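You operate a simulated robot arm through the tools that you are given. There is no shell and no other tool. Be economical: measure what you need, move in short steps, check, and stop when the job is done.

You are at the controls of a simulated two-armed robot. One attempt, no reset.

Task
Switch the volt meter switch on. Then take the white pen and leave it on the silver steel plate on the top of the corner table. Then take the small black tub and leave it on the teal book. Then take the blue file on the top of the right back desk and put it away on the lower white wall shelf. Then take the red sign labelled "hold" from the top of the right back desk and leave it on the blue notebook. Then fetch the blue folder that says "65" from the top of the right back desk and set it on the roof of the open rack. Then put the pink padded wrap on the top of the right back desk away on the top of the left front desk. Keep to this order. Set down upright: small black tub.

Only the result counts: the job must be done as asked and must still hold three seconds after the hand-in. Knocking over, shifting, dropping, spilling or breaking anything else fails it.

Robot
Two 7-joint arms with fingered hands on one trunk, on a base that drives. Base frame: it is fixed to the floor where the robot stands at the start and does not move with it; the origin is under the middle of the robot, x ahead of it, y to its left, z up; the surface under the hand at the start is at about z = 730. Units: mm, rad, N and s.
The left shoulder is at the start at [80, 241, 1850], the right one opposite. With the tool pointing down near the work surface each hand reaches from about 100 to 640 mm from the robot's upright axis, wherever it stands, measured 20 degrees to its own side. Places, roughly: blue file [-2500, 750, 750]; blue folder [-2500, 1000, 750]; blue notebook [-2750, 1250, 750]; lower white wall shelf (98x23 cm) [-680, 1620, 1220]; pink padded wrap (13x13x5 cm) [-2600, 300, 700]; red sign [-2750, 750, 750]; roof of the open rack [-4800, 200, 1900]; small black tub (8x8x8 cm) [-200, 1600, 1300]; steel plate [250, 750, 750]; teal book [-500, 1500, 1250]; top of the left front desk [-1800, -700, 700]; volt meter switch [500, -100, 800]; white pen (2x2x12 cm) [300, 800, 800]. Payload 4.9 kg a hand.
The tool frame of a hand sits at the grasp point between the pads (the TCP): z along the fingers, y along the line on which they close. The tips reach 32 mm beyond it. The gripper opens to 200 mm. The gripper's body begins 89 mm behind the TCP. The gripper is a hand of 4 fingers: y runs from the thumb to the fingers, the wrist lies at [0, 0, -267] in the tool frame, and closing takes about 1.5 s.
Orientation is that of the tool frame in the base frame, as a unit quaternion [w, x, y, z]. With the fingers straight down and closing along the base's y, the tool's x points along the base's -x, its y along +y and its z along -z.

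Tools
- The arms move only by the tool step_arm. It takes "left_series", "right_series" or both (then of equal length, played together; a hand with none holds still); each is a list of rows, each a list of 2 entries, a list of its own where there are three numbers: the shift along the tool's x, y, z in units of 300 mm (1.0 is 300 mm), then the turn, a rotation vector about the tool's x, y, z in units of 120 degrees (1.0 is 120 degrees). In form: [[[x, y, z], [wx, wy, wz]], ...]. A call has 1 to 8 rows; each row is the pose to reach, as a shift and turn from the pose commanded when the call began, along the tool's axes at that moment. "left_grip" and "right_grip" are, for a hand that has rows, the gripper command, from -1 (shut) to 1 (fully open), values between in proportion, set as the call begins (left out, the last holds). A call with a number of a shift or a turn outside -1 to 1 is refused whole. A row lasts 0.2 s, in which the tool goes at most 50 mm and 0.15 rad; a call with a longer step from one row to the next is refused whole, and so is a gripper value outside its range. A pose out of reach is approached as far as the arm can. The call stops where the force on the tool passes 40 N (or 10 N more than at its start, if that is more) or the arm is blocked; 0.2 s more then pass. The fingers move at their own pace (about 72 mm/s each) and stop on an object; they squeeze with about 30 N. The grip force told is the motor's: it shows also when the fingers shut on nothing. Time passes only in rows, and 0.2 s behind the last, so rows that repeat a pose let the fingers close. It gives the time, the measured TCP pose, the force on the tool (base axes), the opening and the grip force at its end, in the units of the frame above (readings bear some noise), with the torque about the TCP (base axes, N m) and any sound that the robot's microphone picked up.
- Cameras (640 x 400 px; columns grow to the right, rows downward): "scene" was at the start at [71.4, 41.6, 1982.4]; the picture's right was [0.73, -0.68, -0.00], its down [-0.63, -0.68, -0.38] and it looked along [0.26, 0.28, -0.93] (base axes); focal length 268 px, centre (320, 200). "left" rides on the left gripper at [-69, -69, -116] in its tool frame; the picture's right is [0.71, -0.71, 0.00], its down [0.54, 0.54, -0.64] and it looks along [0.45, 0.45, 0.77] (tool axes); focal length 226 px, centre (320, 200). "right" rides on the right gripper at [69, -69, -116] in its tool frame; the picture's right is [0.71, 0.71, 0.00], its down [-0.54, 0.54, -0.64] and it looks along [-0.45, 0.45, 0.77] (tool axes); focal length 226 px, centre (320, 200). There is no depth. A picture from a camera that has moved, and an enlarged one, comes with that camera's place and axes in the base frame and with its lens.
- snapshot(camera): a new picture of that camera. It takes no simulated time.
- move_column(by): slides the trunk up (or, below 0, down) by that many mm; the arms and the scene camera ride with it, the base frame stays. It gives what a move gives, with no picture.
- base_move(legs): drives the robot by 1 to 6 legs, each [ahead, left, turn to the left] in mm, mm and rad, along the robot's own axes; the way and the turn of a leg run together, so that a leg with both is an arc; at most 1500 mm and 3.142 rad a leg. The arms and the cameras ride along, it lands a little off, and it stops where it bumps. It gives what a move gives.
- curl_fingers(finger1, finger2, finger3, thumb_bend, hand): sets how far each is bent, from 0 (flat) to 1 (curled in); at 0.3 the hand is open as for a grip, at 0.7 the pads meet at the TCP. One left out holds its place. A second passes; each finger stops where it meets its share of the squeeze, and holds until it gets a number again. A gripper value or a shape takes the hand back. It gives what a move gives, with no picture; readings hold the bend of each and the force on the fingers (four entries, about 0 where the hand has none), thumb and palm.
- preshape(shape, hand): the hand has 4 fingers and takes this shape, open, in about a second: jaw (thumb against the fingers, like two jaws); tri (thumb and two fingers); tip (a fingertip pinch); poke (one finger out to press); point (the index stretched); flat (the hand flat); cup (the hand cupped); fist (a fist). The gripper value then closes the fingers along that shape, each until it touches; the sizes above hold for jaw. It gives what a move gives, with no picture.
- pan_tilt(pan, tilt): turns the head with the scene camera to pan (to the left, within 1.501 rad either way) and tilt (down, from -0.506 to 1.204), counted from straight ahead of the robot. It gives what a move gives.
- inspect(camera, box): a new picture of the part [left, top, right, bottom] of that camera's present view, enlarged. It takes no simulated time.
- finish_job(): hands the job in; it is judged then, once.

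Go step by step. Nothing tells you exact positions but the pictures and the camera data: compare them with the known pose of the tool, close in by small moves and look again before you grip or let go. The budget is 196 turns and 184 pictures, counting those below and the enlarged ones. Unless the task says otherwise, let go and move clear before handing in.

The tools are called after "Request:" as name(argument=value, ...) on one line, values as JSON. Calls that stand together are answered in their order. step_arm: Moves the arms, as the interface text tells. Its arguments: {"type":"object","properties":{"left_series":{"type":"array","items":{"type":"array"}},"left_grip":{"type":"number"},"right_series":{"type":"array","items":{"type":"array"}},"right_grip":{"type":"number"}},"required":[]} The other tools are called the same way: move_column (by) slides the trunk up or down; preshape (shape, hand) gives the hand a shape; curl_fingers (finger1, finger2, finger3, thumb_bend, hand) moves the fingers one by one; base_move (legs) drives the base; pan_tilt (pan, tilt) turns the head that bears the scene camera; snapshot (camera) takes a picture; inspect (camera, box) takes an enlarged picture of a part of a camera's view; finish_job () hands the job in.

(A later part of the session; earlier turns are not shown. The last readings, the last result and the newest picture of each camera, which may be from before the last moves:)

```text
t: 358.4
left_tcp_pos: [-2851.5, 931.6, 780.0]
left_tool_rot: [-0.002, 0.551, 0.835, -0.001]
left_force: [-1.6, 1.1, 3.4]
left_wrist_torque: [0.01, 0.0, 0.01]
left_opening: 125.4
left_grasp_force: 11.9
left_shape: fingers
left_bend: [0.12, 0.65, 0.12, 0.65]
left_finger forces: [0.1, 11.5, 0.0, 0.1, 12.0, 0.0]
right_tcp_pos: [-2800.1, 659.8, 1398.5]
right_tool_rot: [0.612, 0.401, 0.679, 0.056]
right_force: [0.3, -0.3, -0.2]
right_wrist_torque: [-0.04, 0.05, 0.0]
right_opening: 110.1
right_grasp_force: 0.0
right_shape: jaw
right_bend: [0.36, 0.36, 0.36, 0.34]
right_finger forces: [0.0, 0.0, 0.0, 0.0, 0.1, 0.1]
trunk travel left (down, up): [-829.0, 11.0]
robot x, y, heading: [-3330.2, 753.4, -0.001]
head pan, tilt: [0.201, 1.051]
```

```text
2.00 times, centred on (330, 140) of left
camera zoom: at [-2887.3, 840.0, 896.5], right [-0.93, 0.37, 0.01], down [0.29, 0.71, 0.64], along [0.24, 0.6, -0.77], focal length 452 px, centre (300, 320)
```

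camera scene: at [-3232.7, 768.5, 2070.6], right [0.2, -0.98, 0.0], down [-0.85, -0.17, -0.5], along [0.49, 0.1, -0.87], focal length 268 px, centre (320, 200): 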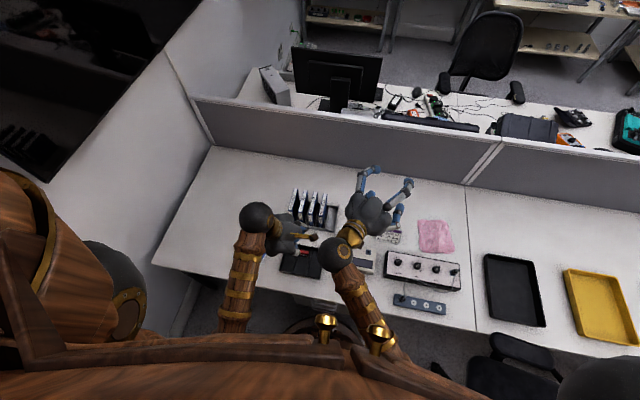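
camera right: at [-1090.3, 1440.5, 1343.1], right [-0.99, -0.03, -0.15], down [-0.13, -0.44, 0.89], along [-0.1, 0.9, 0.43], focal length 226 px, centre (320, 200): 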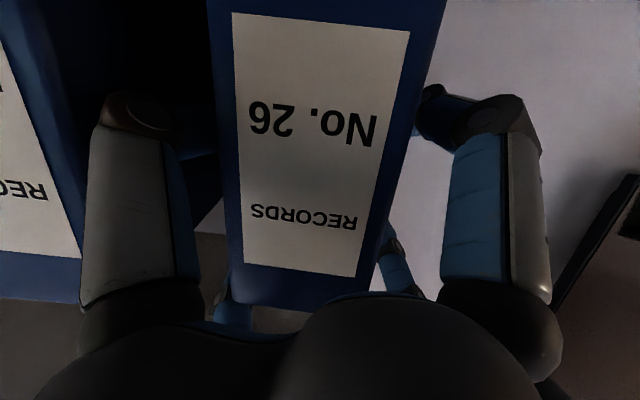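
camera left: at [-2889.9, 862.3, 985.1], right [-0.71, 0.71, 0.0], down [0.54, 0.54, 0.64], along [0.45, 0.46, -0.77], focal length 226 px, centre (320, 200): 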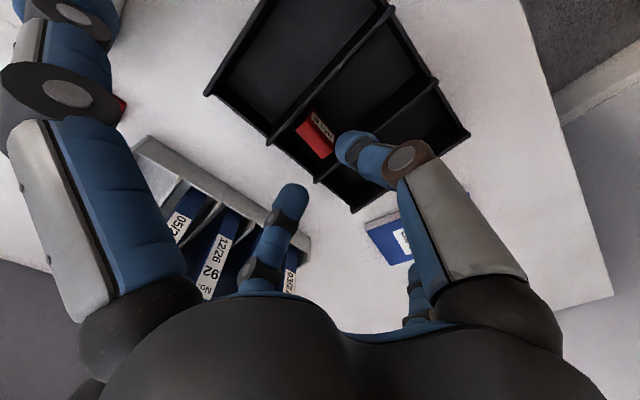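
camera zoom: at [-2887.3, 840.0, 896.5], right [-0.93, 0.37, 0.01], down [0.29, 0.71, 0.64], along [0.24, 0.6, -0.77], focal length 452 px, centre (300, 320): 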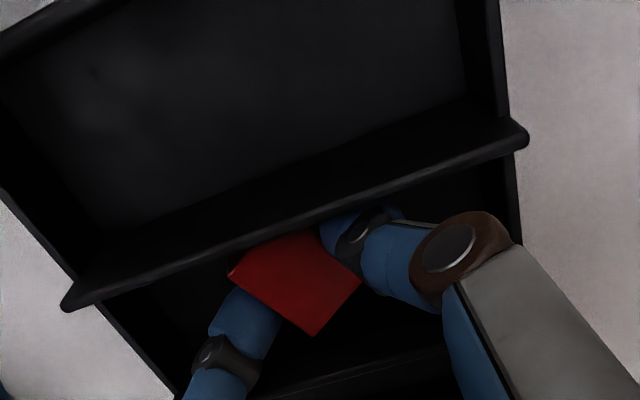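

A symmetric, 12 N grip. I lift.

Request:
move_column(by=11)

Request:
step_arm(left_series=[[[0, 0, -0.08], [0, 0, 0]], [[0, 0, -0.18], [0, 0, 0]], [[0, 0, -0.28], [0, 0, 0]], [[0, 0, -0.36], [0, 0, 0]]])

Request:
inspect(camera="left", box=[180, 40, 480, 240])

```text
t: 359.0
left_tcp_pos: [-2852.8, 931.3, 791.2]
left_tool_rot: [-0.002, 0.551, 0.834, -0.001]
left_force: [0.8, -1.0, -1.1]
left_wrist_torque: [0.01, -0.05, 0.0]
left_opening: 125.2
left_grasp_force: 10.6
left_shape: fingers
left_bend: [0.12, 0.65, 0.12, 0.66]
left_finger forces: [0.0, 10.8, 0.0, 0.0, 10.3, 0.0]
right_tcp_pos: [-2800.8, 660.5, 1409.5]
right_tool_rot: [0.612, 0.401, 0.679, 0.058]
right_force: [0.5, 0.0, 0.0]
right_wrist_torque: [-0.01, -0.01, -0.04]
right_opening: 110.0
right_grasp_force: 0.0
right_shape: jaw
right_bend: [0.36, 0.36, 0.36, 0.34]
right_finger forces: [0.0, 0.0, 0.1, 0.1, 0.1, 0.1]
trunk travel left (down, up): [-840.0, 0.0]
robot x, y, heading: [-3326.5, 755.5, 0.001]
head pan, tilt: [0.201, 1.051]
```

```text
t: 360.0
left_tcp_pos: [-2851.6, 932.4, 897.4]
left_tool_rot: [-0.003, 0.552, 0.834, 0.0]
left_force: [-0.2, 0.0, 0.2]
left_wrist_torque: [0.0, -0.02, 0.01]
left_opening: 124.7
left_grasp_force: 9.7
left_shape: fingers
left_bend: [0.12, 0.64, 0.12, 0.66]
left_finger forces: [0.1, 10.1, 0.0, 0.1, 9.5, 0.0]
right_tcp_pos: [-2799.3, 660.6, 1409.4]
right_tool_rot: [0.612, 0.402, 0.678, 0.056]
right_force: [-0.1, 0.9, 0.1]
right_wrist_torque: [-0.03, 0.01, 0.01]
right_opening: 110.2
right_grasp_force: 0.0
right_shape: jaw
right_bend: [0.36, 0.36, 0.36, 0.34]
right_finger forces: [0.0, 0.0, 0.1, 0.0, 0.1, 0.0]
trunk travel left (down, up): [-840.0, 0.0]
robot x, y, heading: [-3328.7, 759.5, -0.005]
head pan, tilt: [0.201, 1.051]
```

```text
2.00 times, centred on (330, 140) of left
camera zoom: at [-2886.0, 840.5, 1015.0], right [-0.93, 0.37, 0.0], down [0.29, 0.71, 0.64], along [0.24, 0.6, -0.77], focal length 452 px, centre (300, 320)
```

zoom: 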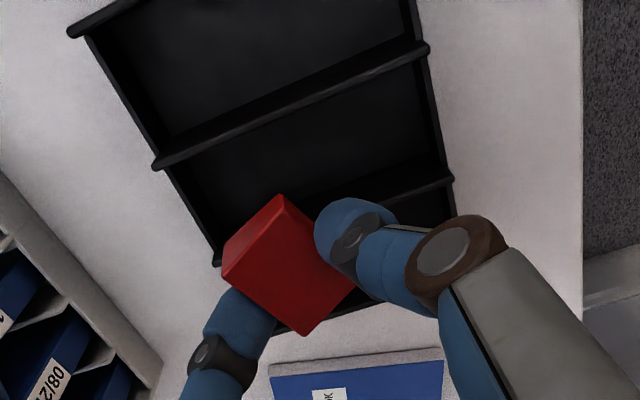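

The sign is lifted. The blue notebook (LOG BOOK) is centred near (-2813,1177); I shift the base left, lower the trunk a bit and move above it.

Request:
base_move(legs=[[0, 200, 0]])

Request:
move_column(by=-40)

Request:
step_arm(left_series=[[[0.04, 0.085, 0], [0, 0, 0]], [[0.083, 0.169, 0], [0, 0, 0]], [[0.083, 0.169, 0.1], [0, 0, 0]], [[0.083, 0.169, 0.1], [0, 0, 0]]])

Request:
snapshot(camera="left")

```text
t: 361.6
left_tcp_pos: [-2851.0, 1131.8, 899.6]
left_tool_rot: [-0.004, 0.55, 0.835, 0.002]
left_force: [0.0, 0.0, -0.3]
left_wrist_torque: [0.02, -0.01, -0.02]
left_opening: 124.4
left_grasp_force: 9.7
left_shape: fingers
left_bend: [0.12, 0.64, 0.12, 0.66]
left_finger forces: [0.1, 10.1, 0.0, 0.0, 9.5, 0.0]
right_tcp_pos: [-2800.3, 858.6, 1409.2]
right_tool_rot: [0.611, 0.403, 0.679, 0.058]
right_force: [0.0, -1.2, 0.1]
right_wrist_torque: [0.0, 0.01, 0.05]
right_opening: 110.0
right_grasp_force: 0.0
right_shape: jaw
right_bend: [0.36, 0.36, 0.36, 0.34]
right_finger forces: [0.1, 0.0, 0.0, 0.0, 0.0, 0.0]
trunk travel left (down, up): [-840.0, 0.0]
robot x, y, heading: [-3329.5, 954.5, 0.003]
head pan, tilt: [0.201, 1.051]
```

```text
t: 362.4
left_tcp_pos: [-2852.4, 1135.5, 858.1]
left_tool_rot: [-0.002, 0.551, 0.835, 0.0]
left_force: [0.5, -0.6, -0.1]
left_wrist_torque: [-0.01, -0.04, -0.01]
left_opening: 124.3
left_grasp_force: 10.1
left_shape: fingers
left_bend: [0.12, 0.64, 0.12, 0.66]
left_finger forces: [0.1, 10.0, 0.1, 0.1, 9.5, 0.1]
right_tcp_pos: [-2799.8, 863.2, 1368.7]
right_tool_rot: [0.612, 0.402, 0.679, 0.057]
right_force: [1.2, 0.3, 0.1]
right_wrist_torque: [-0.01, -0.04, 0.01]
right_opening: 110.0
right_grasp_force: 0.0
right_shape: jaw
right_bend: [0.36, 0.36, 0.36, 0.34]
right_finger forces: [0.0, 0.0, 0.0, 0.0, 0.0, 0.0]
trunk travel left (down, up): [-800.0, 40.0]
robot x, y, heading: [-3334.0, 956.8, 0.004]
head pan, tilt: [0.201, 1.051]
```

```text
t: 363.4
left_tcp_pos: [-2814.4, 1178.5, 828.4]
left_tool_rot: [-0.003, 0.551, 0.835, -0.001]
left_force: [-0.8, 0.0, -0.2]
left_wrist_torque: [-0.01, -0.01, -0.03]
left_opening: 124.7
left_grasp_force: 9.7
left_shape: fingers
left_bend: [0.12, 0.64, 0.12, 0.66]
left_finger forces: [0.1, 10.0, 0.1, 0.0, 9.4, 0.0]
right_tcp_pos: [-2801.2, 863.8, 1369.7]
right_tool_rot: [0.612, 0.401, 0.679, 0.057]
right_force: [0.4, 0.3, -0.1]
right_wrist_torque: [-0.03, -0.02, 0.0]
right_opening: 110.3
right_grasp_force: 0.1
right_shape: jaw
right_bend: [0.36, 0.36, 0.36, 0.34]
right_finger forces: [0.0, 0.0, 0.0, 0.0, 0.1, 0.0]
trunk travel left (down, up): [-800.0, 40.0]
robot x, y, heading: [-3328.4, 952.0, -0.004]
head pan, tilt: [0.201, 1.051]
```

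```text
36 pictures are left
camera left: at [-2849.2, 1086.9, 944.5], right [-0.93, 0.37, 0.0], down [0.29, 0.71, 0.64], along [0.24, 0.6, -0.77], focal length 226 px, centre (320, 200)
```

left: 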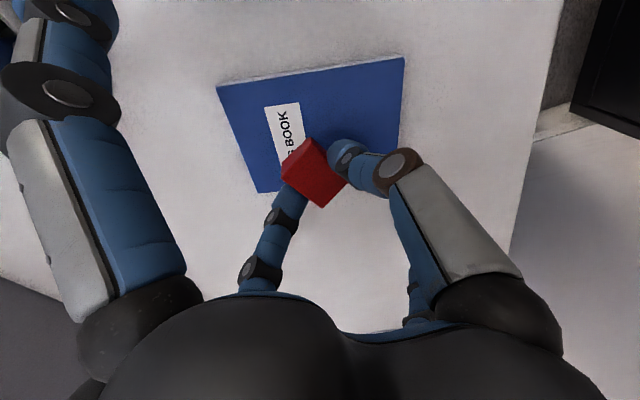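

The sign is right above the notebook's middle. I lower it gently.

Request:
step_arm(left_series=[[[0, -0.01, 0.05], [0, 0, 0]], [[0, -0.01, 0.09], [0, 0, 0]], [[0, -0.01, 0.11], [0, 0, 0]], [[0, -0.01, 0.12], [0, 0, 0]], [[0, -0.01, 0.12], [0, 0, 0]]])

```text
t: 364.6
left_tcp_pos: [-2818.0, 1176.9, 793.0]
left_tool_rot: [-0.002, 0.55, 0.835, 0.0]
left_force: [-0.3, 0.7, 6.5]
left_wrist_torque: [0.02, -0.14, -0.02]
left_opening: 124.8
left_grasp_force: 12.6
left_shape: fingers
left_bend: [0.12, 0.64, 0.12, 0.66]
left_finger forces: [0.0, 13.2, 0.0, 0.1, 11.2, 0.1]
right_tcp_pos: [-2800.5, 862.7, 1368.8]
right_tool_rot: [0.612, 0.4, 0.679, 0.057]
right_force: [-0.5, 0.4, 1.0]
right_wrist_torque: [0.0, 0.01, 0.0]
right_opening: 110.3
right_grasp_force: 0.1
right_shape: jaw
right_bend: [0.36, 0.36, 0.36, 0.34]
right_finger forces: [0.0, 0.1, 0.1, 0.0, 0.1, 0.1]
trunk travel left (down, up): [-800.0, 40.0]
robot x, y, heading: [-3327.7, 956.1, -0.002]
head pan, tilt: [0.201, 1.051]
```

Contact (6.5 N). I open the pinch and rise.

Request:
curl_fingers(hand="left", finger2=0.55, thumb_bend=0.55)

Request:
step_arm(left_series=[[[0, 0, -0.1], [0, 0, 0]], [[0, 0, -0.25], [0, 0, 0]], [[0, 0, -0.4], [0, 0, 0]], [[0, 0, -0.55], [0, 0, 0]], [[0, 0, -0.7], [0, 0, 0]]])

Request:
inspect(camera="left", box=[200, 40, 440, 220])

```text
t: 365.6
left_tcp_pos: [-2817.7, 1178.1, 792.4]
left_tool_rot: [-0.003, 0.551, 0.835, 0.0]
left_force: [0.3, 1.0, 0.4]
left_wrist_torque: [-0.01, 0.02, 0.0]
left_opening: 131.1
left_grasp_force: 0.0
left_shape: fingers
left_bend: [0.12, 0.55, 0.12, 0.55]
left_finger forces: [0.0, 0.0, 0.0, 0.1, 0.0, 0.0]
right_tcp_pos: [-2800.3, 863.4, 1369.5]
right_tool_rot: [0.612, 0.401, 0.679, 0.057]
right_force: [-0.7, 0.6, 0.0]
right_wrist_torque: [0.0, 0.01, -0.01]
right_opening: 110.3
right_grasp_force: 0.0
right_shape: jaw
right_bend: [0.36, 0.36, 0.36, 0.34]
right_finger forces: [0.0, 0.1, 0.0, 0.1, 0.0, 0.1]
trunk travel left (down, up): [-800.0, 40.0]
robot x, y, heading: [-3329.0, 954.4, 0.004]
head pan, tilt: [0.201, 1.051]
```

```text
t: 366.9
left_tcp_pos: [-2816.6, 1177.0, 1002.1]
left_tool_rot: [-0.003, 0.551, 0.835, -0.001]
left_force: [0.1, 0.3, 0.9]
left_wrist_torque: [0.01, -0.02, 0.01]
left_opening: 131.5
left_grasp_force: 0.0
left_shape: fingers
left_bend: [0.12, 0.55, 0.12, 0.55]
left_finger forces: [0.0, 0.1, 0.0, 0.0, 0.0, 0.0]
right_tcp_pos: [-2801.5, 864.1, 1369.4]
right_tool_rot: [0.612, 0.402, 0.679, 0.057]
right_force: [-0.5, -0.2, -0.5]
right_wrist_torque: [0.0, 0.01, 0.0]
right_opening: 110.0
right_grasp_force: 0.0
right_shape: jaw
right_bend: [0.36, 0.36, 0.36, 0.34]
right_finger forces: [0.1, 0.1, 0.0, 0.0, 0.0, 0.0]
trunk travel left (down, up): [-800.0, 40.0]
robot x, y, heading: [-3328.5, 959.2, -0.002]
head pan, tilt: [0.201, 1.051]
```

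```text
2.22 times, centred on (320, 130) of left
camera zoom: at [-2851.5, 1085.4, 1118.4], right [-0.93, 0.37, 0.01], down [0.29, 0.71, 0.64], along [0.23, 0.6, -0.77], focal length 502 px, centre (320, 356)
```

zoom: 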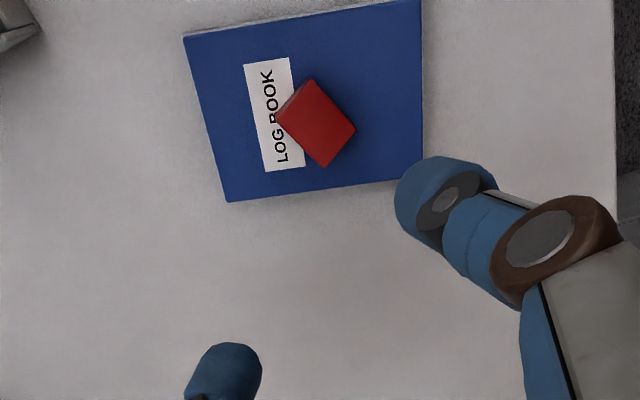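

The HOLD sign lies on the blue notebook. Next is folder No. 65 (about (-2590,886), top z≈878): I raise and turn the left hand so it pinches along y, shift the base right, and lower the trunk for reach.

Request:
step_arm(left_series=[[[0, 0, -0.08], [0, 0, -0.07]], [[0, 0, -0.16], [0, 0, -0.14]], [[0, 0, -0.24], [0, 0, -0.21]], [[0, 0, -0.32], [0, 0, -0.28]], [[0, 0, -0.4], [0, 0, -0.35]], [[0, 0, -0.48], [0, 0, -0.42]], [[0, 0, -0.56], [0, 0, -0.49]], [[0, 0, -0.63], [0, 0, -0.558]]])

Request:
base_move(legs=[[0, -215, 0]])

Request:
move_column(by=-250)

Request:
snapshot(camera="left")

```text
t: 368.6
left_tcp_pos: [-2814.5, 1176.8, 1190.4]
left_tool_rot: [-0.003, -0.003, 1.0, 0.0]
left_force: [0.3, 1.0, 0.7]
left_wrist_torque: [0.01, -0.02, 0.01]
left_opening: 131.5
left_grasp_force: 0.0
left_shape: fingers
left_bend: [0.12, 0.55, 0.12, 0.55]
left_finger forces: [0.0, 0.0, 0.1, 0.0, 0.0, 0.0]
right_tcp_pos: [-2799.0, 863.2, 1369.1]
right_tool_rot: [0.612, 0.402, 0.679, 0.056]
right_force: [0.9, -0.5, -0.6]
right_wrist_torque: [-0.01, 0.01, 0.02]
right_opening: 110.1
right_grasp_force: 0.0
right_shape: jaw
right_bend: [0.36, 0.36, 0.36, 0.34]
right_finger forces: [0.0, 0.0, 0.1, 0.0, 0.0, 0.0]
trunk travel left (down, up): [-800.0, 40.0]
robot x, y, heading: [-3329.1, 959.5, -0.002]
head pan, tilt: [0.201, 1.051]
```

```text
t: 370.3
left_tcp_pos: [-2815.3, 970.3, 1189.7]
left_tool_rot: [-0.003, -0.001, 1.0, -0.001]
left_force: [-0.8, 0.7, -1.1]
left_wrist_torque: [-0.08, 0.0, -0.02]
left_opening: 131.5
left_grasp_force: 0.0
left_shape: fingers
left_bend: [0.12, 0.55, 0.12, 0.55]
left_finger forces: [0.0, 0.1, 0.1, 0.0, 0.0, 0.0]
right_tcp_pos: [-2799.8, 657.2, 1368.0]
right_tool_rot: [0.613, 0.4, 0.679, 0.055]
right_force: [0.5, 0.7, 0.1]
right_wrist_torque: [-0.02, -0.04, -0.06]
right_opening: 110.3
right_grasp_force: 0.1
right_shape: jaw
right_bend: [0.36, 0.36, 0.36, 0.34]
right_finger forces: [0.0, 0.1, 0.0, 0.0, 0.0, 0.0]
trunk travel left (down, up): [-800.0, 40.0]
robot x, y, heading: [-3331.7, 747.9, -0.008]
head pan, tilt: [0.201, 1.051]
```

```text
t: 372.9
left_tcp_pos: [-2815.0, 967.2, 941.2]
left_tool_rot: [-0.003, -0.001, 1.0, 0.002]
left_force: [-0.2, 0.3, -0.3]
left_wrist_torque: [0.01, -0.01, 0.01]
left_opening: 131.6
left_grasp_force: 0.1
left_shape: fingers
left_bend: [0.12, 0.55, 0.12, 0.55]
left_finger forces: [0.1, 0.0, 0.0, 0.0, 0.0, 0.0]
right_tcp_pos: [-2801.3, 652.4, 1119.8]
right_tool_rot: [0.612, 0.401, 0.679, 0.056]
right_force: [-0.2, 0.3, -0.2]
right_wrist_torque: [0.03, 0.01, -0.01]
right_opening: 110.2
right_grasp_force: 0.1
right_shape: jaw
right_bend: [0.36, 0.36, 0.36, 0.34]
right_finger forces: [0.0, 0.0, 0.0, 0.0, 0.0, 0.1]
trunk travel left (down, up): [-550.0, 290.0]
robot x, y, heading: [-3328.7, 746.9, -0.002]
head pan, tilt: [0.201, 1.051]
```

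```text
34 pictures are left
camera left: at [-2744.5, 896.1, 1056.8], right [-0.71, -0.71, 0.0], down [-0.54, 0.54, 0.65], along [-0.46, 0.45, -0.76], focal length 226 px, centre (320, 200)
```

left: 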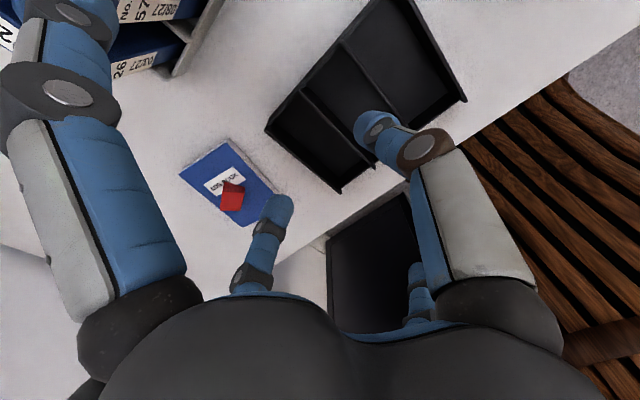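

I bring the hand above folder No. 65 with a narrow pinch.

Request:
curl_fingers(hand="left", finger2=0.63, thumb_bend=0.6)

Request:
step_arm(left_series=[[[-0.125, -0.045, -0.063], [0, 0, 0]], [[-0.25, -0.09, -0.063], [0, 0, 0]], [[-0.375, -0.135, -0.063], [0, 0, 0]], [[-0.5, -0.18, -0.063], [0, 0, 0]], [[-0.625, -0.225, -0.063], [0, 0, 0]], [[-0.75, -0.27, -0.063], [0, 0, 0]], [[-0.75, -0.27, -0.063], [0, 0, 0]]])

Request:
snapshot(camera="left")

Request:
inspect(camera="scene", box=[230, 100, 430, 260])

```text
t: 373.9
left_tcp_pos: [-2815.4, 965.6, 940.1]
left_tool_rot: [-0.002, 0.0, 1.0, 0.001]
left_force: [0.5, -0.1, -0.1]
left_wrist_torque: [0.01, -0.02, 0.01]
left_opening: 127.6
left_grasp_force: 0.1
left_shape: fingers
left_bend: [0.12, 0.63, 0.12, 0.6]
left_finger forces: [0.0, 0.0, 0.0, 0.0, 0.0, 0.0]
right_tcp_pos: [-2800.5, 652.5, 1118.6]
right_tool_rot: [0.612, 0.402, 0.679, 0.055]
right_force: [0.0, 1.0, 0.4]
right_wrist_torque: [-0.02, 0.02, 0.0]
right_opening: 110.2
right_grasp_force: 0.1
right_shape: jaw
right_bend: [0.36, 0.36, 0.36, 0.34]
right_finger forces: [0.1, 0.0, 0.1, 0.0, 0.0, 0.0]
trunk travel left (down, up): [-550.0, 290.0]
robot x, y, heading: [-3330.1, 741.8, -0.004]
head pan, tilt: [0.201, 1.051]
```

```text
t: 375.5
left_tcp_pos: [-2588.4, 885.4, 957.8]
left_tool_rot: [-0.003, 0.0, 1.0, 0.001]
left_force: [0.3, 0.2, 0.3]
left_wrist_torque: [-0.02, 0.01, -0.02]
left_opening: 127.7
left_grasp_force: 0.1
left_shape: fingers
left_bend: [0.12, 0.63, 0.12, 0.6]
left_finger forces: [0.0, 0.1, 0.0, 0.0, 0.0, 0.0]
right_tcp_pos: [-2801.2, 651.8, 1119.2]
right_tool_rot: [0.612, 0.401, 0.679, 0.056]
right_force: [-0.9, -0.2, -1.4]
right_wrist_torque: [0.02, -0.01, -0.02]
right_opening: 110.1
right_grasp_force: 0.1
right_shape: jaw
right_bend: [0.36, 0.36, 0.36, 0.34]
right_finger forces: [0.0, 0.0, 0.1, 0.0, 0.0, 0.0]
trunk travel left (down, up): [-550.0, 290.0]
robot x, y, heading: [-3329.7, 742.7, -0.005]
head pan, tilt: [0.201, 1.051]
```

```text
33 pictures are left
camera left: at [-2518.1, 815.2, 1074.8], right [-0.71, -0.71, 0.0], down [-0.54, 0.54, 0.65], along [-0.46, 0.45, -0.76], focal length 226 px, centre (320, 200)
```

left: 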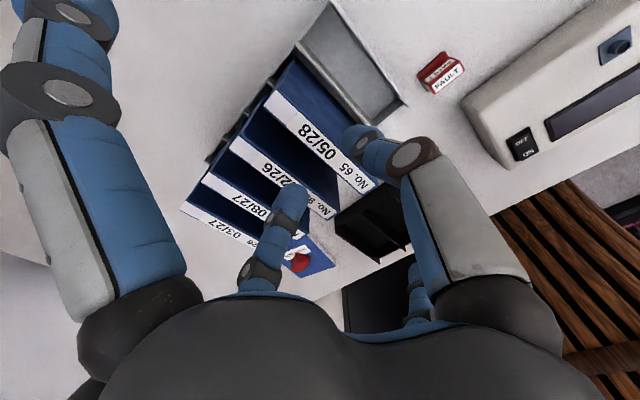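

```text
2.50 times, centred on (330, 180) of scene
camera zoom: at [-3233.1, 758.3, 1782.6], right [0.2, -0.98, 0.0], down [-0.85, -0.17, -0.5], along [0.49, 0.1, -0.87], focal length 669 px, centre (295, 250)
```

zoom: 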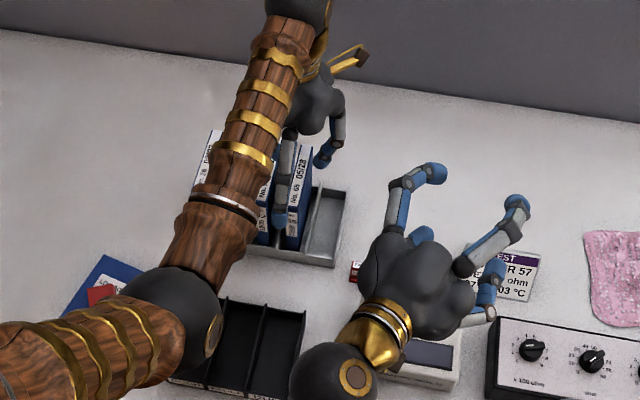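

The fingers straddle folder 65 with finger 2 over the gap to folder 92. I narrow finger 2 slightly and descend.

Request:
curl_fingers(hand="left", finger2=0.65, thumb_bend=0.6)

Request:
step_arm(left_series=[[[0.01, -0.007, 0.08], [0, 0, 0]], [[0.01, -0.007, 0.16], [0, 0, 0]], [[0.01, -0.007, 0.22], [0, 0, 0]], [[0.01, -0.007, 0.27], [0, 0, 0]], [[0.01, -0.007, 0.3], [0, 0, 0]], [[0.01, -0.007, 0.3], [0, 0, 0]]])

Request:
snapshot(camera="left")

```text
t: 376.5
left_tcp_pos: [-2589.0, 885.5, 958.0]
left_tool_rot: [-0.002, -0.001, 1.0, 0.001]
left_force: [0.4, -0.8, -0.5]
left_wrist_torque: [0.02, 0.0, 0.01]
left_opening: 127.7
left_grasp_force: 0.0
left_shape: fingers
left_bend: [0.12, 0.65, 0.12, 0.6]
left_finger forces: [0.1, 0.1, 0.0, 0.1, 0.0, 0.0]
right_tcp_pos: [-2799.9, 651.9, 1118.8]
right_tool_rot: [0.612, 0.401, 0.679, 0.056]
right_force: [0.2, -0.5, 0.0]
right_wrist_torque: [0.03, -0.01, 0.06]
right_opening: 110.0
right_grasp_force: 0.1
right_shape: jaw
right_bend: [0.36, 0.36, 0.36, 0.34]
right_finger forces: [0.1, 0.0, 0.1, 0.1, 0.0, 0.1]
trunk travel left (down, up): [-550.0, 290.0]
robot x, y, heading: [-3330.0, 740.4, 0.001]
head pan, tilt: [0.201, 1.051]
```

```text
t: 377.9
left_tcp_pos: [-2593.4, 883.4, 867.7]
left_tool_rot: [-0.002, -0.001, 1.0, 0.002]
left_force: [0.9, 0.2, 0.3]
left_wrist_torque: [0.0, -0.05, -0.02]
left_opening: 127.5
left_grasp_force: 0.1
left_shape: fingers
left_bend: [0.12, 0.65, 0.12, 0.6]
left_finger forces: [0.0, 0.1, 0.0, 0.1, 0.0, 0.1]
right_tcp_pos: [-2800.2, 652.5, 1120.3]
right_tool_rot: [0.612, 0.401, 0.679, 0.056]
right_force: [0.8, -0.2, 0.1]
right_wrist_torque: [0.0, -0.03, -0.01]
right_opening: 110.0
right_grasp_force: 0.1
right_shape: jaw
right_bend: [0.36, 0.36, 0.36, 0.34]
right_finger forces: [0.0, 0.0, 0.0, 0.0, 0.0, 0.1]
trunk travel left (down, up): [-550.0, 290.0]
robot x, y, heading: [-3329.2, 744.8, -0.006]
head pan, tilt: [0.201, 1.051]
```

```text
31 pictures are left
camera left: at [-2523.0, 813.5, 982.8], right [-0.71, -0.71, 0.0], down [-0.54, 0.54, 0.65], along [-0.46, 0.45, -0.76], focal length 226 px, centre (320, 200)
```

left: 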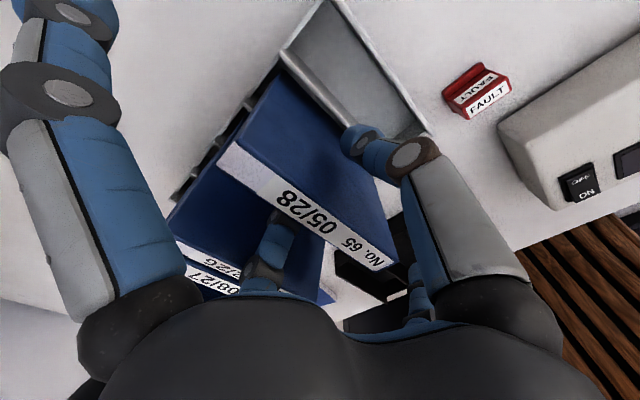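

No contact with neighbours. I close the pinch on folder 65.

Request:
curl_fingers(hand="left", finger2=0.8, thumb_bend=0.78)

Request:
step_arm(left_series=[[[0, 0, -0.06], [0, 0, 0]], [[0, 0, -0.13], [0, 0, 0]], [[0, 0, -0.22], [0, 0, 0]], [[0, 0, -0.35], [0, 0, 0]], [[0, 0, -0.5], [0, 0, 0]], [[0, 0, -0.65], [0, 0, 0]]])

Request:
snapshot(camera="left")

```text
t: 378.9
left_tcp_pos: [-2593.6, 883.1, 867.7]
left_tool_rot: [-0.003, -0.002, 1.0, 0.0]
left_force: [-0.4, -0.5, 0.3]
left_wrist_torque: [0.09, -0.01, -0.01]
left_opening: 123.0
left_grasp_force: 13.6
left_shape: fingers
left_bend: [0.12, 0.64, 0.12, 0.68]
left_finger forces: [0.1, 14.0, 0.0, 0.0, 12.8, 0.1]
right_tcp_pos: [-2799.2, 652.4, 1118.3]
right_tool_rot: [0.612, 0.401, 0.679, 0.057]
right_force: [0.7, -0.3, 0.1]
right_wrist_torque: [0.05, 0.01, 0.0]
right_opening: 110.4
right_grasp_force: 0.0
right_shape: jaw
right_bend: [0.36, 0.36, 0.36, 0.34]
right_finger forces: [0.0, 0.0, 0.0, 0.0, 0.0, 0.0]
trunk travel left (down, up): [-550.0, 290.0]
robot x, y, heading: [-3331.6, 743.4, -0.0]
head pan, tilt: [0.201, 1.051]
```

```text
t: 380.3
left_tcp_pos: [-2592.3, 884.5, 1060.5]
left_tool_rot: [-0.005, 0.0, 1.0, 0.002]
left_force: [-1.6, 1.5, -5.1]
left_wrist_torque: [-0.15, -0.06, 0.01]
left_opening: 122.5
left_grasp_force: 13.5
left_shape: fingers
left_bend: [0.12, 0.63, 0.12, 0.72]
left_finger forces: [0.0, 13.9, 0.0, 0.1, 12.7, 0.0]
right_tcp_pos: [-2798.8, 651.0, 1119.2]
right_tool_rot: [0.612, 0.401, 0.679, 0.057]
right_force: [0.5, 0.2, -0.3]
right_wrist_torque: [0.03, -0.02, 0.02]
right_opening: 110.0
right_grasp_force: 0.0
right_shape: jaw
right_bend: [0.36, 0.36, 0.36, 0.34]
right_finger forces: [0.1, 0.1, 0.1, 0.1, 0.0, 0.0]
trunk travel left (down, up): [-550.0, 290.0]
robot x, y, heading: [-3332.9, 744.4, 0.003]
head pan, tilt: [0.201, 1.051]
```

```text
30 pictures are left
camera left: at [-2521.4, 813.0, 1177.0], right [-0.71, -0.71, 0.0], down [-0.54, 0.54, 0.65], along [-0.46, 0.46, -0.76], focal length 226 px, centre (320, 200)
```

left: 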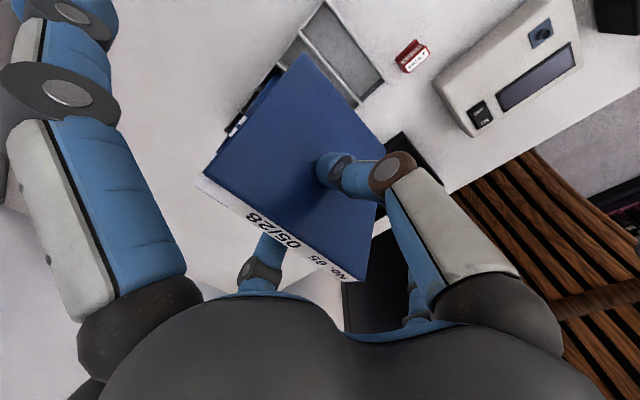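

Folder 65 is out of the holder (about 0.5 kg). I splay fingers 1 and 3 fully, raise the trunk, and draw the arm back for travel.

Request:
curl_fingers(hand="left", finger1=0, finger3=0)

Request:
move_column(by=290)

Request:
step_arm(left_series=[[[0.13, 0, 0], [0, 0, 0]], [[0.26, 0, 0], [0, 0, 0]], [[0.39, 0, 0], [0, 0, 0]], [[0.52, 0, 0], [0, 0, 0]]])

Request:
base_move(legs=[[-250, -190, 0], [0, 0, -1.571], [0, 0, -1.571]])

Request:
pan_tilt(pan=0.0, tilt=0.45)

Request:
snapshot(camera="scene")

```text
t: 381.3
left_tcp_pos: [-2590.9, 885.7, 1061.4]
left_tool_rot: [-0.003, -0.002, 1.0, 0.001]
left_force: [-0.7, -0.8, -2.0]
left_wrist_torque: [0.02, 0.01, 0.03]
left_opening: 126.2
left_grasp_force: 13.2
left_shape: fingers
left_bend: [0.01, 0.63, 0.01, 0.72]
left_finger forces: [0.0, 13.8, 0.1, 0.0, 13.2, 0.0]
right_tcp_pos: [-2799.5, 653.3, 1118.5]
right_tool_rot: [0.613, 0.401, 0.679, 0.057]
right_force: [-0.4, -0.1, 0.2]
right_wrist_torque: [0.01, -0.06, 0.01]
right_opening: 109.8
right_grasp_force: 0.1
right_shape: jaw
right_bend: [0.36, 0.36, 0.36, 0.34]
right_finger forces: [0.0, 0.0, 0.0, 0.1, 0.1, 0.1]
trunk travel left (down, up): [-550.0, 290.0]
robot x, y, heading: [-3330.2, 742.3, -0.003]
head pan, tilt: [0.201, 1.051]
```

```text
t: 384.2
left_tcp_pos: [-2590.4, 884.2, 1352.8]
left_tool_rot: [-0.003, -0.001, 1.0, 0.001]
left_force: [0.5, 0.1, -2.0]
left_wrist_torque: [-0.02, -0.01, -0.01]
left_opening: 126.2
left_grasp_force: 13.7
left_shape: fingers
left_bend: [0.01, 0.63, 0.01, 0.72]
left_finger forces: [0.0, 13.9, 0.1, 0.0, 13.3, 0.1]
right_tcp_pos: [-2800.2, 652.3, 1408.1]
right_tool_rot: [0.612, 0.402, 0.679, 0.057]
right_force: [-0.4, 0.7, 0.7]
right_wrist_torque: [0.02, -0.01, -0.03]
right_opening: 110.1
right_grasp_force: 0.0
right_shape: jaw
right_bend: [0.36, 0.36, 0.36, 0.34]
right_finger forces: [0.1, 0.0, 0.0, 0.0, 0.0, 0.0]
trunk travel left (down, up): [-840.0, 0.0]
robot x, y, heading: [-3326.3, 748.0, -0.004]
head pan, tilt: [0.201, 1.051]
```

```text
t: 384.8
left_tcp_pos: [-2652.5, 1033.7, 1348.3]
left_tool_rot: [-0.007, -0.12, 0.993, 0.002]
left_force: [-0.6, 0.6, -2.4]
left_wrist_torque: [-0.09, -0.03, 0.03]
left_opening: 126.2
left_grasp_force: 13.9
left_shape: fingers
left_bend: [0.01, 0.63, 0.01, 0.72]
left_finger forces: [0.0, 14.0, 0.1, 0.0, 13.2, 0.0]
right_tcp_pos: [-2800.8, 625.9, 1412.3]
right_tool_rot: [0.616, 0.417, 0.667, 0.04]
right_force: [0.1, 0.8, 0.4]
right_wrist_torque: [-0.02, 0.03, -0.09]
right_opening: 110.2
right_grasp_force: 0.0
right_shape: jaw
right_bend: [0.36, 0.36, 0.36, 0.34]
right_finger forces: [0.0, 0.0, 0.0, 0.0, 0.0, 0.0]
trunk travel left (down, up): [-840.0, 0.0]
robot x, y, heading: [-3325.8, 746.1, 0.006]
head pan, tilt: [0.201, 1.051]
stopped in row 2 (left hand): the arm was blocked; the commanded pose is now the measured one
```

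```text
t: 394.6
left_tcp_pos: [-4270.0, 286.1, 1347.5]
left_tool_rot: [0.003, 0.994, 0.11, 0.007]
left_force: [-0.3, 0.1, -1.7]
left_wrist_torque: [-0.03, 0.03, 0.0]
left_opening: 126.2
left_grasp_force: 13.7
left_shape: fingers
left_bend: [0.01, 0.63, 0.01, 0.72]
left_finger forces: [0.0, 13.9, 0.0, 0.0, 13.2, 0.1]
right_tcp_pos: [-4113.1, 689.4, 1412.2]
right_tool_rot: [0.034, 0.663, -0.424, -0.616]
right_force: [-0.6, 0.2, 0.7]
right_wrist_torque: [0.02, 0.02, 0.0]
right_opening: 110.0
right_grasp_force: 0.0
right_shape: jaw
right_bend: [0.36, 0.36, 0.36, 0.34]
right_finger forces: [0.1, 0.0, 0.0, 0.1, 0.0, 0.0]
trunk travel left (down, up): [-840.0, 0.0]
robot x, y, heading: [-3585.3, 552.9, 3.121]
head pan, tilt: [0.201, 1.051]
```

```text
t: 395.6
left_tcp_pos: [-4267.5, 286.0, 1347.3]
left_tool_rot: [0.004, 0.994, 0.109, 0.008]
left_force: [0.7, -0.4, -2.3]
left_wrist_torque: [0.0, 0.02, 0.0]
left_opening: 126.1
left_grasp_force: 13.5
left_shape: fingers
left_bend: [0.01, 0.63, 0.01, 0.72]
left_finger forces: [0.0, 13.9, 0.1, 0.0, 13.2, 0.0]
right_tcp_pos: [-4114.5, 689.9, 1411.8]
right_tool_rot: [0.034, 0.663, -0.425, -0.616]
right_force: [-0.1, 0.3, -1.0]
right_wrist_torque: [-0.01, -0.02, 0.01]
right_opening: 110.0
right_grasp_force: 0.1
right_shape: jaw
right_bend: [0.36, 0.36, 0.36, 0.34]
right_finger forces: [0.0, 0.0, 0.0, 0.1, 0.0, 0.1]
trunk travel left (down, up): [-840.0, 0.0]
robot x, y, heading: [-3580.4, 554.7, 3.117]
head pan, tilt: [0.0, 0.45]
```

```text
29 pictures are left
camera scene: at [-3704.4, 556.8, 2121.4], right [0.02, 1.0, 0.0], down [0.44, -0.01, -0.9], along [-0.9, 0.02, -0.44], focal length 268 px, centre (320, 200)
```

scene: 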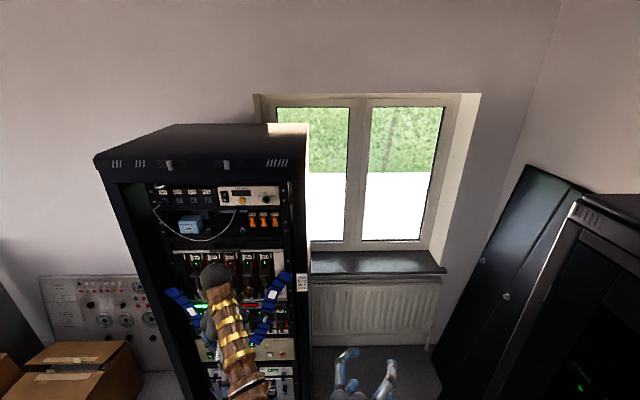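

The rack's roof is at about z 1880 with its front edge near x -4490. I back up for room and begin raising the left hand while pitching it toward horizontal, letting the folder hang.

Request:
base_move(legs=[[-190, 0, 0.02]])

Request:
step_arm(left_series=[[[-0.04, -0.009, -0.12], [0, -0.0675, 0]], [[-0.08, -0.018, -0.25], [0, -0.135, 0]], [[-0.12, -0.027, -0.37], [0, -0.2025, 0]], [[-0.16, -0.036, -0.5], [0, -0.27, 0]], [[-0.2, -0.045, -0.62], [0, -0.3375, 0]], [[-0.24, -0.054, -0.75], [0, -0.405, 0]], [[-0.28, -0.063, -0.87], [0, -0.4725, 0]], [[-0.325, -0.072, -1.0], [0, -0.54, 0]]])

Request:
snapshot(camera="scene")

```text
t: 397.1
left_tcp_pos: [-4079.5, 268.8, 1345.9]
left_tool_rot: [0.003, 0.993, 0.122, 0.008]
left_force: [0.4, 0.3, -2.4]
left_wrist_torque: [-0.01, -0.06, 0.01]
left_opening: 126.2
left_grasp_force: 13.4
left_shape: fingers
left_bend: [0.01, 0.63, 0.01, 0.72]
left_finger forces: [0.0, 13.8, 0.0, 0.0, 13.2, 0.0]
right_tcp_pos: [-3932.5, 677.0, 1410.1]
right_tool_rot: [0.039, 0.668, -0.418, -0.614]
right_force: [0.3, -0.7, -1.0]
right_wrist_torque: [0.0, 0.0, -0.04]
right_opening: 109.8
right_grasp_force: 0.0
right_shape: jaw
right_bend: [0.36, 0.36, 0.36, 0.34]
right_finger forces: [0.0, 0.0, 0.1, 0.0, 0.0, 0.1]
trunk travel left (down, up): [-840.0, 0.0]
robot x, y, heading: [-3393.8, 555.4, -3.136]
head pan, tilt: [0.0, 0.45]
```

```text
t: 398.9
left_tcp_pos: [-4179.7, 267.9, 1649.1]
left_tool_rot: [0.067, 0.841, 0.099, -0.527]
left_force: [0.1, -0.3, -1.8]
left_wrist_torque: [0.06, -0.12, -0.01]
left_opening: 126.3
left_grasp_force: 13.6
left_shape: fingers
left_bend: [0.01, 0.63, 0.01, 0.72]
left_finger forces: [0.0, 14.0, 0.0, 0.0, 13.7, 0.1]
right_tcp_pos: [-3926.2, 675.7, 1413.0]
right_tool_rot: [0.041, 0.667, -0.418, -0.616]
right_force: [1.1, 0.5, 0.7]
right_wrist_torque: [0.0, -0.01, 0.01]
right_opening: 109.8
right_grasp_force: 0.1
right_shape: jaw
right_bend: [0.36, 0.36, 0.36, 0.34]
right_finger forces: [0.0, 0.0, 0.1, 0.0, 0.0, 0.0]
trunk travel left (down, up): [-840.0, 0.0]
robot x, y, heading: [-3395.4, 555.1, -3.144]
head pan, tilt: [0.0, 0.45]
```

```text
28 pictures are left
camera scene: at [-3515.2, 551.9, 2121.6], right [0.0, 1.0, 0.0], down [0.44, 0.0, -0.9], along [-0.9, 0.0, -0.44], focal length 268 px, centre (320, 200)
```

scene: 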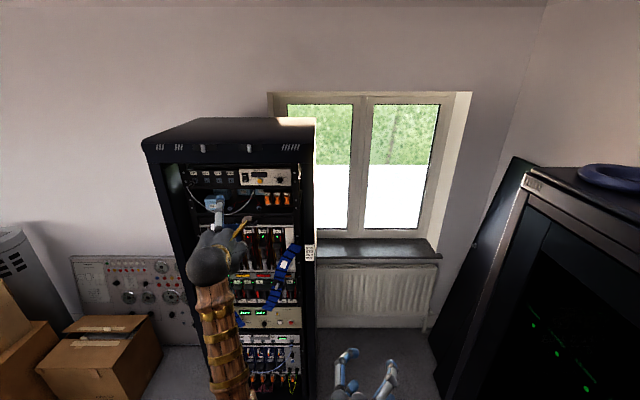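

Going well. I continue to raise it to z≈1975 and level the hand.

Request:
step_arm(left_series=[[[-0.122, 0.001, -0.059], [0.014, -0.027, 0.003]], [[-0.244, 0.002, -0.118], [0.028, -0.054, 0.006]], [[-0.366, 0.003, -0.176], [0.042, -0.08, 0.008]], [[-0.488, 0.005, -0.235], [0.057, -0.107, 0.011]], [[-0.61, 0.006, -0.294], [0.071, -0.134, 0.014]], [[-0.73, 0.007, -0.353], [0.085, -0.16, 0.017]], [[-0.853, 0.008, -0.41], [0.099, -0.187, 0.02]], [[-0.975, 0.009, -0.47], [0.113, -0.214, 0.022]]])

Request:
snapshot(camera="scene")

Request:
snapshot(camera="left")

```text
t: 400.7
left_tcp_pos: [-4180.5, 268.6, 1971.0]
left_tool_rot: [0.002, 0.708, 0.001, -0.706]
left_force: [-0.7, 0.2, -2.6]
left_wrist_torque: [-0.05, -0.1, 0.05]
left_opening: 126.3
left_grasp_force: 14.3
left_shape: fingers
left_bend: [0.01, 0.63, 0.01, 0.72]
left_finger forces: [0.0, 14.4, 0.1, 0.0, 14.1, 0.1]
right_tcp_pos: [-3928.0, 677.9, 1410.2]
right_tool_rot: [0.038, 0.667, -0.419, -0.615]
right_force: [-0.5, -0.8, -0.3]
right_wrist_torque: [0.02, 0.02, 0.03]
right_opening: 109.9
right_grasp_force: 0.0
right_shape: jaw
right_bend: [0.36, 0.36, 0.36, 0.34]
right_finger forces: [0.0, 0.0, 0.0, 0.0, 0.0, 0.1]
trunk travel left (down, up): [-840.0, 0.0]
robot x, y, heading: [-3397.3, 553.5, -3.138]
head pan, tilt: [0.0, 0.45]
```

```text
27 pictures are left
camera scene: at [-3516.5, 551.8, 2121.4], right [0.0, 1.0, 0.0], down [0.44, 0.0, -0.9], along [-0.9, 0.0, -0.44], focal length 268 px, centre (320, 200)
```

scene: 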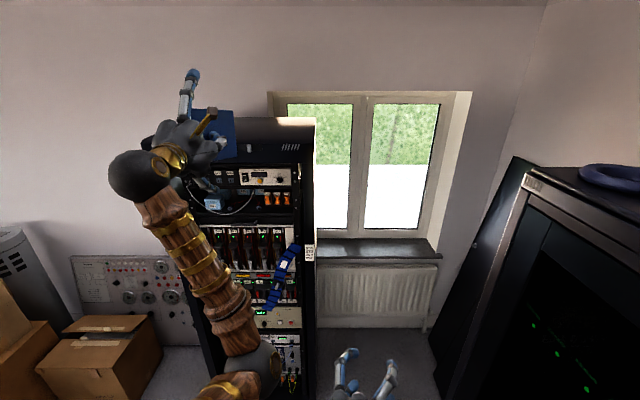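

```text
26 pictures are left
camera left: at [-4064.8, 336.3, 2040.6], right [0.0, 0.71, -0.71], down [0.65, -0.54, -0.54], along [-0.76, -0.46, -0.46], focal length 226 px, centre (320, 200)
```

left: 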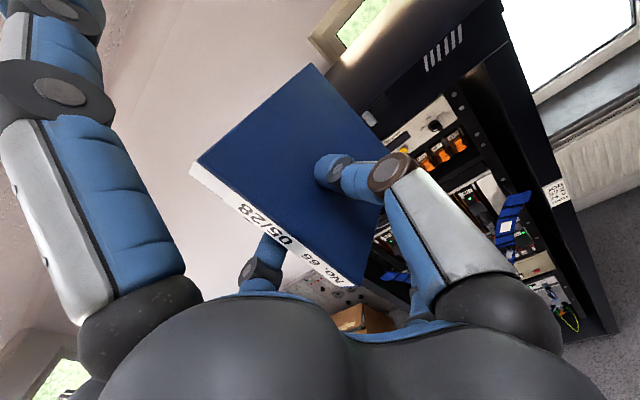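

The folder stays rigid in the grip, in a vertical plane ahead of the hand; its lower edge should be near z 1905, above the roof (~1865). I drive forward so it comes over the roof.

Request:
base_move(legs=[[320, 0, 0]])

Request:
snapshot(camera="left")

Request:
snapshot(camera="scene")

```text
t: 402.9
left_tcp_pos: [-4499.8, 268.9, 1972.5]
left_tool_rot: [0.0, 0.708, 0.0, -0.707]
left_force: [16.4, -0.3, -1.7]
left_wrist_torque: [-0.04, -2.44, -0.03]
left_opening: 126.4
left_grasp_force: 23.0
left_shape: fingers
left_bend: [0.01, 0.63, 0.0, 0.72]
left_finger forces: [0.0, 14.3, 16.3, 0.1, 14.1, 0.1]
right_tcp_pos: [-4245.1, 677.8, 1413.1]
right_tool_rot: [0.04, 0.665, -0.419, -0.616]
right_force: [-0.4, 0.6, 0.4]
right_wrist_torque: [-0.02, 0.0, 0.0]
right_opening: 110.1
right_grasp_force: 0.0
right_shape: jaw
right_bend: [0.36, 0.36, 0.36, 0.34]
right_finger forces: [0.0, 0.0, 0.1, 0.0, 0.0, 0.0]
trunk travel left (down, up): [-840.0, 0.0]
robot x, y, heading: [-3716.2, 554.2, -3.143]
head pan, tilt: [0.0, 0.45]
```

```text
25 pictures are left
camera left: at [-4381.3, 337.2, 2042.4], right [0.0, 0.71, -0.71], down [0.64, -0.54, -0.54], along [-0.76, -0.46, -0.46], focal length 226 px, centre (320, 200)
```

left: 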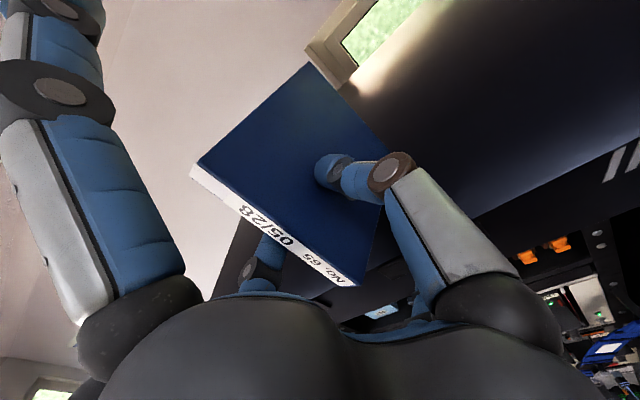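

```text
24 pictures are left
camera scene: at [-3832.3, 552.0, 2121.8], right [0.0, 1.0, 0.0], down [0.43, 0.0, -0.9], along [-0.9, 0.0, -0.43], focal length 268 px, centre (320, 200)
```

scene: 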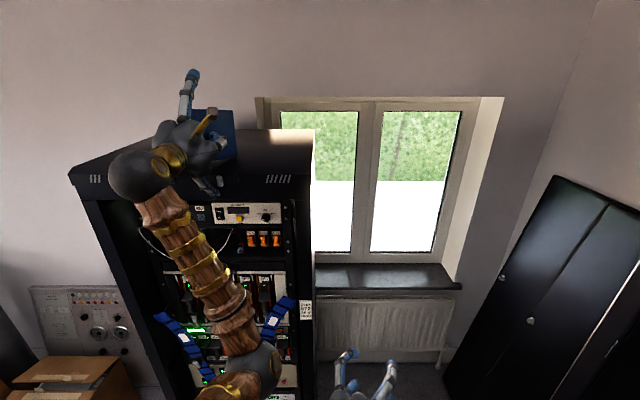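

Finger 3 touches the rack's front face, so the folder is fully over the roof. I ease back 14 mm and lower onto the roof.

Request:
step_arm(left_series=[[[0, 0, -0.047], [0, 0, 0]], [[0.03, 0, -0.047], [0, 0, 0]], [[0.045, 0, -0.047], [0, 0, 0]], [[0.055, 0, -0.047], [0, 0, 0]], [[0.062, 0, -0.047], [0, 0, 0]], [[0.062, 0, -0.047], [0, 0, 0]]])

```text
t: 404.3
left_tcp_pos: [-4487.1, 271.3, 1953.4]
left_tool_rot: [0.0, 0.707, 0.0, -0.707]
left_force: [0.9, 2.4, 7.1]
left_wrist_torque: [0.0, 0.19, -0.08]
left_opening: 126.3
left_grasp_force: 14.3
left_shape: fingers
left_bend: [0.01, 0.63, 0.0, 0.73]
left_finger forces: [0.1, 13.9, 0.0, 0.1, 16.2, 0.0]
right_tcp_pos: [-4248.6, 677.7, 1412.5]
right_tool_rot: [0.041, 0.667, -0.418, -0.616]
right_force: [1.2, -0.1, -0.2]
right_wrist_torque: [0.02, 0.02, 0.0]
right_opening: 110.0
right_grasp_force: 0.0
right_shape: jaw
right_bend: [0.36, 0.36, 0.36, 0.34]
right_finger forces: [0.1, 0.1, 0.1, 0.0, 0.1, 0.1]
trunk travel left (down, up): [-840.0, 0.0]
robot x, y, heading: [-3720.0, 550.9, 3.141]
head pan, tilt: [0.0, 0.45]
```

Contact on the roof. I open the pinch.

Request:
curl_fingers(hand="left", finger2=0.54, thumb_bend=0.6)

Request:
snapshot(camera="left")

```text
t: 405.3
left_tcp_pos: [-4490.1, 269.9, 1951.5]
left_tool_rot: [0.001, 0.709, 0.001, -0.705]
left_force: [0.3, 0.4, 0.3]
left_wrist_torque: [0.0, 0.04, 0.0]
left_opening: 131.4
left_grasp_force: 0.1
left_shape: fingers
left_bend: [0.01, 0.54, 0.0, 0.6]
left_finger forces: [0.0, 0.1, 0.0, 0.1, 0.0, 0.0]
right_tcp_pos: [-4250.9, 677.8, 1412.2]
right_tool_rot: [0.038, 0.667, -0.418, -0.616]
right_force: [0.5, -0.2, -0.9]
right_wrist_torque: [0.02, -0.01, 0.03]
right_opening: 110.0
right_grasp_force: 0.0
right_shape: jaw
right_bend: [0.36, 0.36, 0.36, 0.34]
right_finger forces: [0.0, 0.1, 0.0, 0.0, 0.1, 0.1]
trunk travel left (down, up): [-840.0, 0.0]
robot x, y, heading: [-3721.1, 552.4, -3.139]
head pan, tilt: [0.0, 0.45]
```

```text
23 pictures are left
camera left: at [-4372.9, 337.5, 2021.5], right [0.0, 0.71, -0.71], down [0.65, -0.54, -0.54], along [-0.76, -0.46, -0.46], focal length 226 px, centre (320, 200)
```

left: 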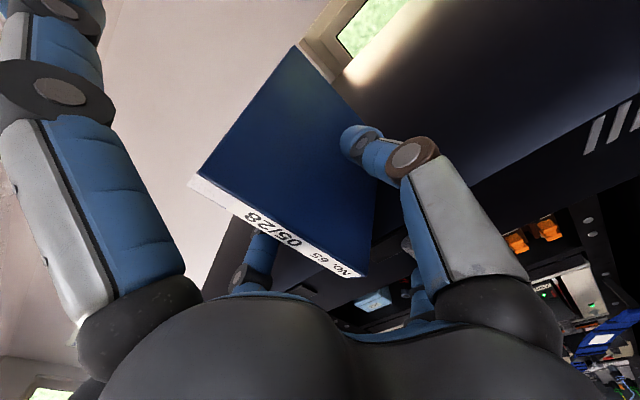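

The folder stands on the roof by itself. I withdraw straight back slowly.

Request:
step_arm(left_series=[[[0, 0, -0.06], [0, 0, 0]], [[0, 0, -0.18], [0, 0, 0]], [[0, 0, -0.32], [0, 0, 0]], [[0, 0, -0.48], [0, 0, 0]]])

Request:
base_move(legs=[[-250, 0, 0]])

Request:
inspect(camera="scene", box=[120, 60, 340, 220])

```text
t: 406.3
left_tcp_pos: [-4358.2, 268.2, 1958.7]
left_tool_rot: [0.0, 0.709, 0.001, -0.706]
left_force: [0.6, 1.0, 1.4]
left_wrist_torque: [0.0, 0.0, 0.02]
left_opening: 131.3
left_grasp_force: 0.1
left_shape: fingers
left_bend: [0.01, 0.54, 0.0, 0.6]
left_finger forces: [0.0, 0.1, 0.0, 0.1, 0.0, 0.1]
left hand out of reach, approached as far as the arm can: row 4
right_tcp_pos: [-4249.1, 678.2, 1413.0]
right_tool_rot: [0.04, 0.667, -0.418, -0.616]
right_force: [0.3, -0.3, -0.7]
right_wrist_torque: [0.0, 0.0, -0.01]
right_opening: 109.7
right_grasp_force: 0.0
right_shape: jaw
right_bend: [0.36, 0.36, 0.36, 0.34]
right_finger forces: [0.1, 0.0, 0.0, 0.1, 0.0, 0.0]
trunk travel left (down, up): [-840.0, 0.0]
robot x, y, heading: [-3720.0, 551.6, 3.141]
head pan, tilt: [0.0, 0.45]
```

```text
t: 408.1
left_tcp_pos: [-4119.6, 267.5, 1954.1]
left_tool_rot: [0.001, 0.711, 0.001, -0.703]
left_force: [-0.9, 0.2, -0.2]
left_wrist_torque: [0.04, 0.0, -0.04]
left_opening: 131.3
left_grasp_force: 0.0
left_shape: fingers
left_bend: [0.01, 0.54, 0.0, 0.6]
left_finger forces: [0.0, 0.1, 0.1, 0.1, 0.0, 0.0]
right_tcp_pos: [-4008.6, 677.3, 1409.4]
right_tool_rot: [0.039, 0.669, -0.418, -0.614]
right_force: [-0.9, -0.5, 0.2]
right_wrist_torque: [-0.01, -0.02, -0.04]
right_opening: 109.8
right_grasp_force: 0.0
right_shape: jaw
right_bend: [0.36, 0.36, 0.36, 0.34]
right_finger forces: [0.0, 0.1, 0.0, 0.1, 0.0, 0.0]
trunk travel left (down, up): [-840.0, 0.0]
robot x, y, heading: [-3469.4, 553.4, -3.141]
head pan, tilt: [0.0, 0.45]
```

```text
2.50 times, centred on (230, 140) of scene
camera zoom: at [-3599.9, 552.0, 2120.8], right [0.0, 1.0, 0.0], down [0.44, 0.0, -0.9], along [-0.9, 0.0, -0.44], focal length 669 px, centre (545, 350)
```

zoom: 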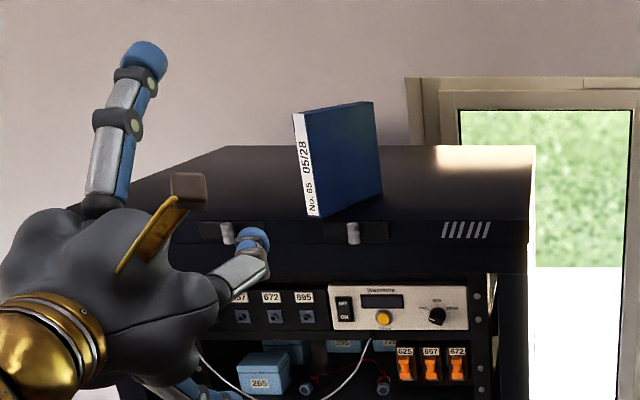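

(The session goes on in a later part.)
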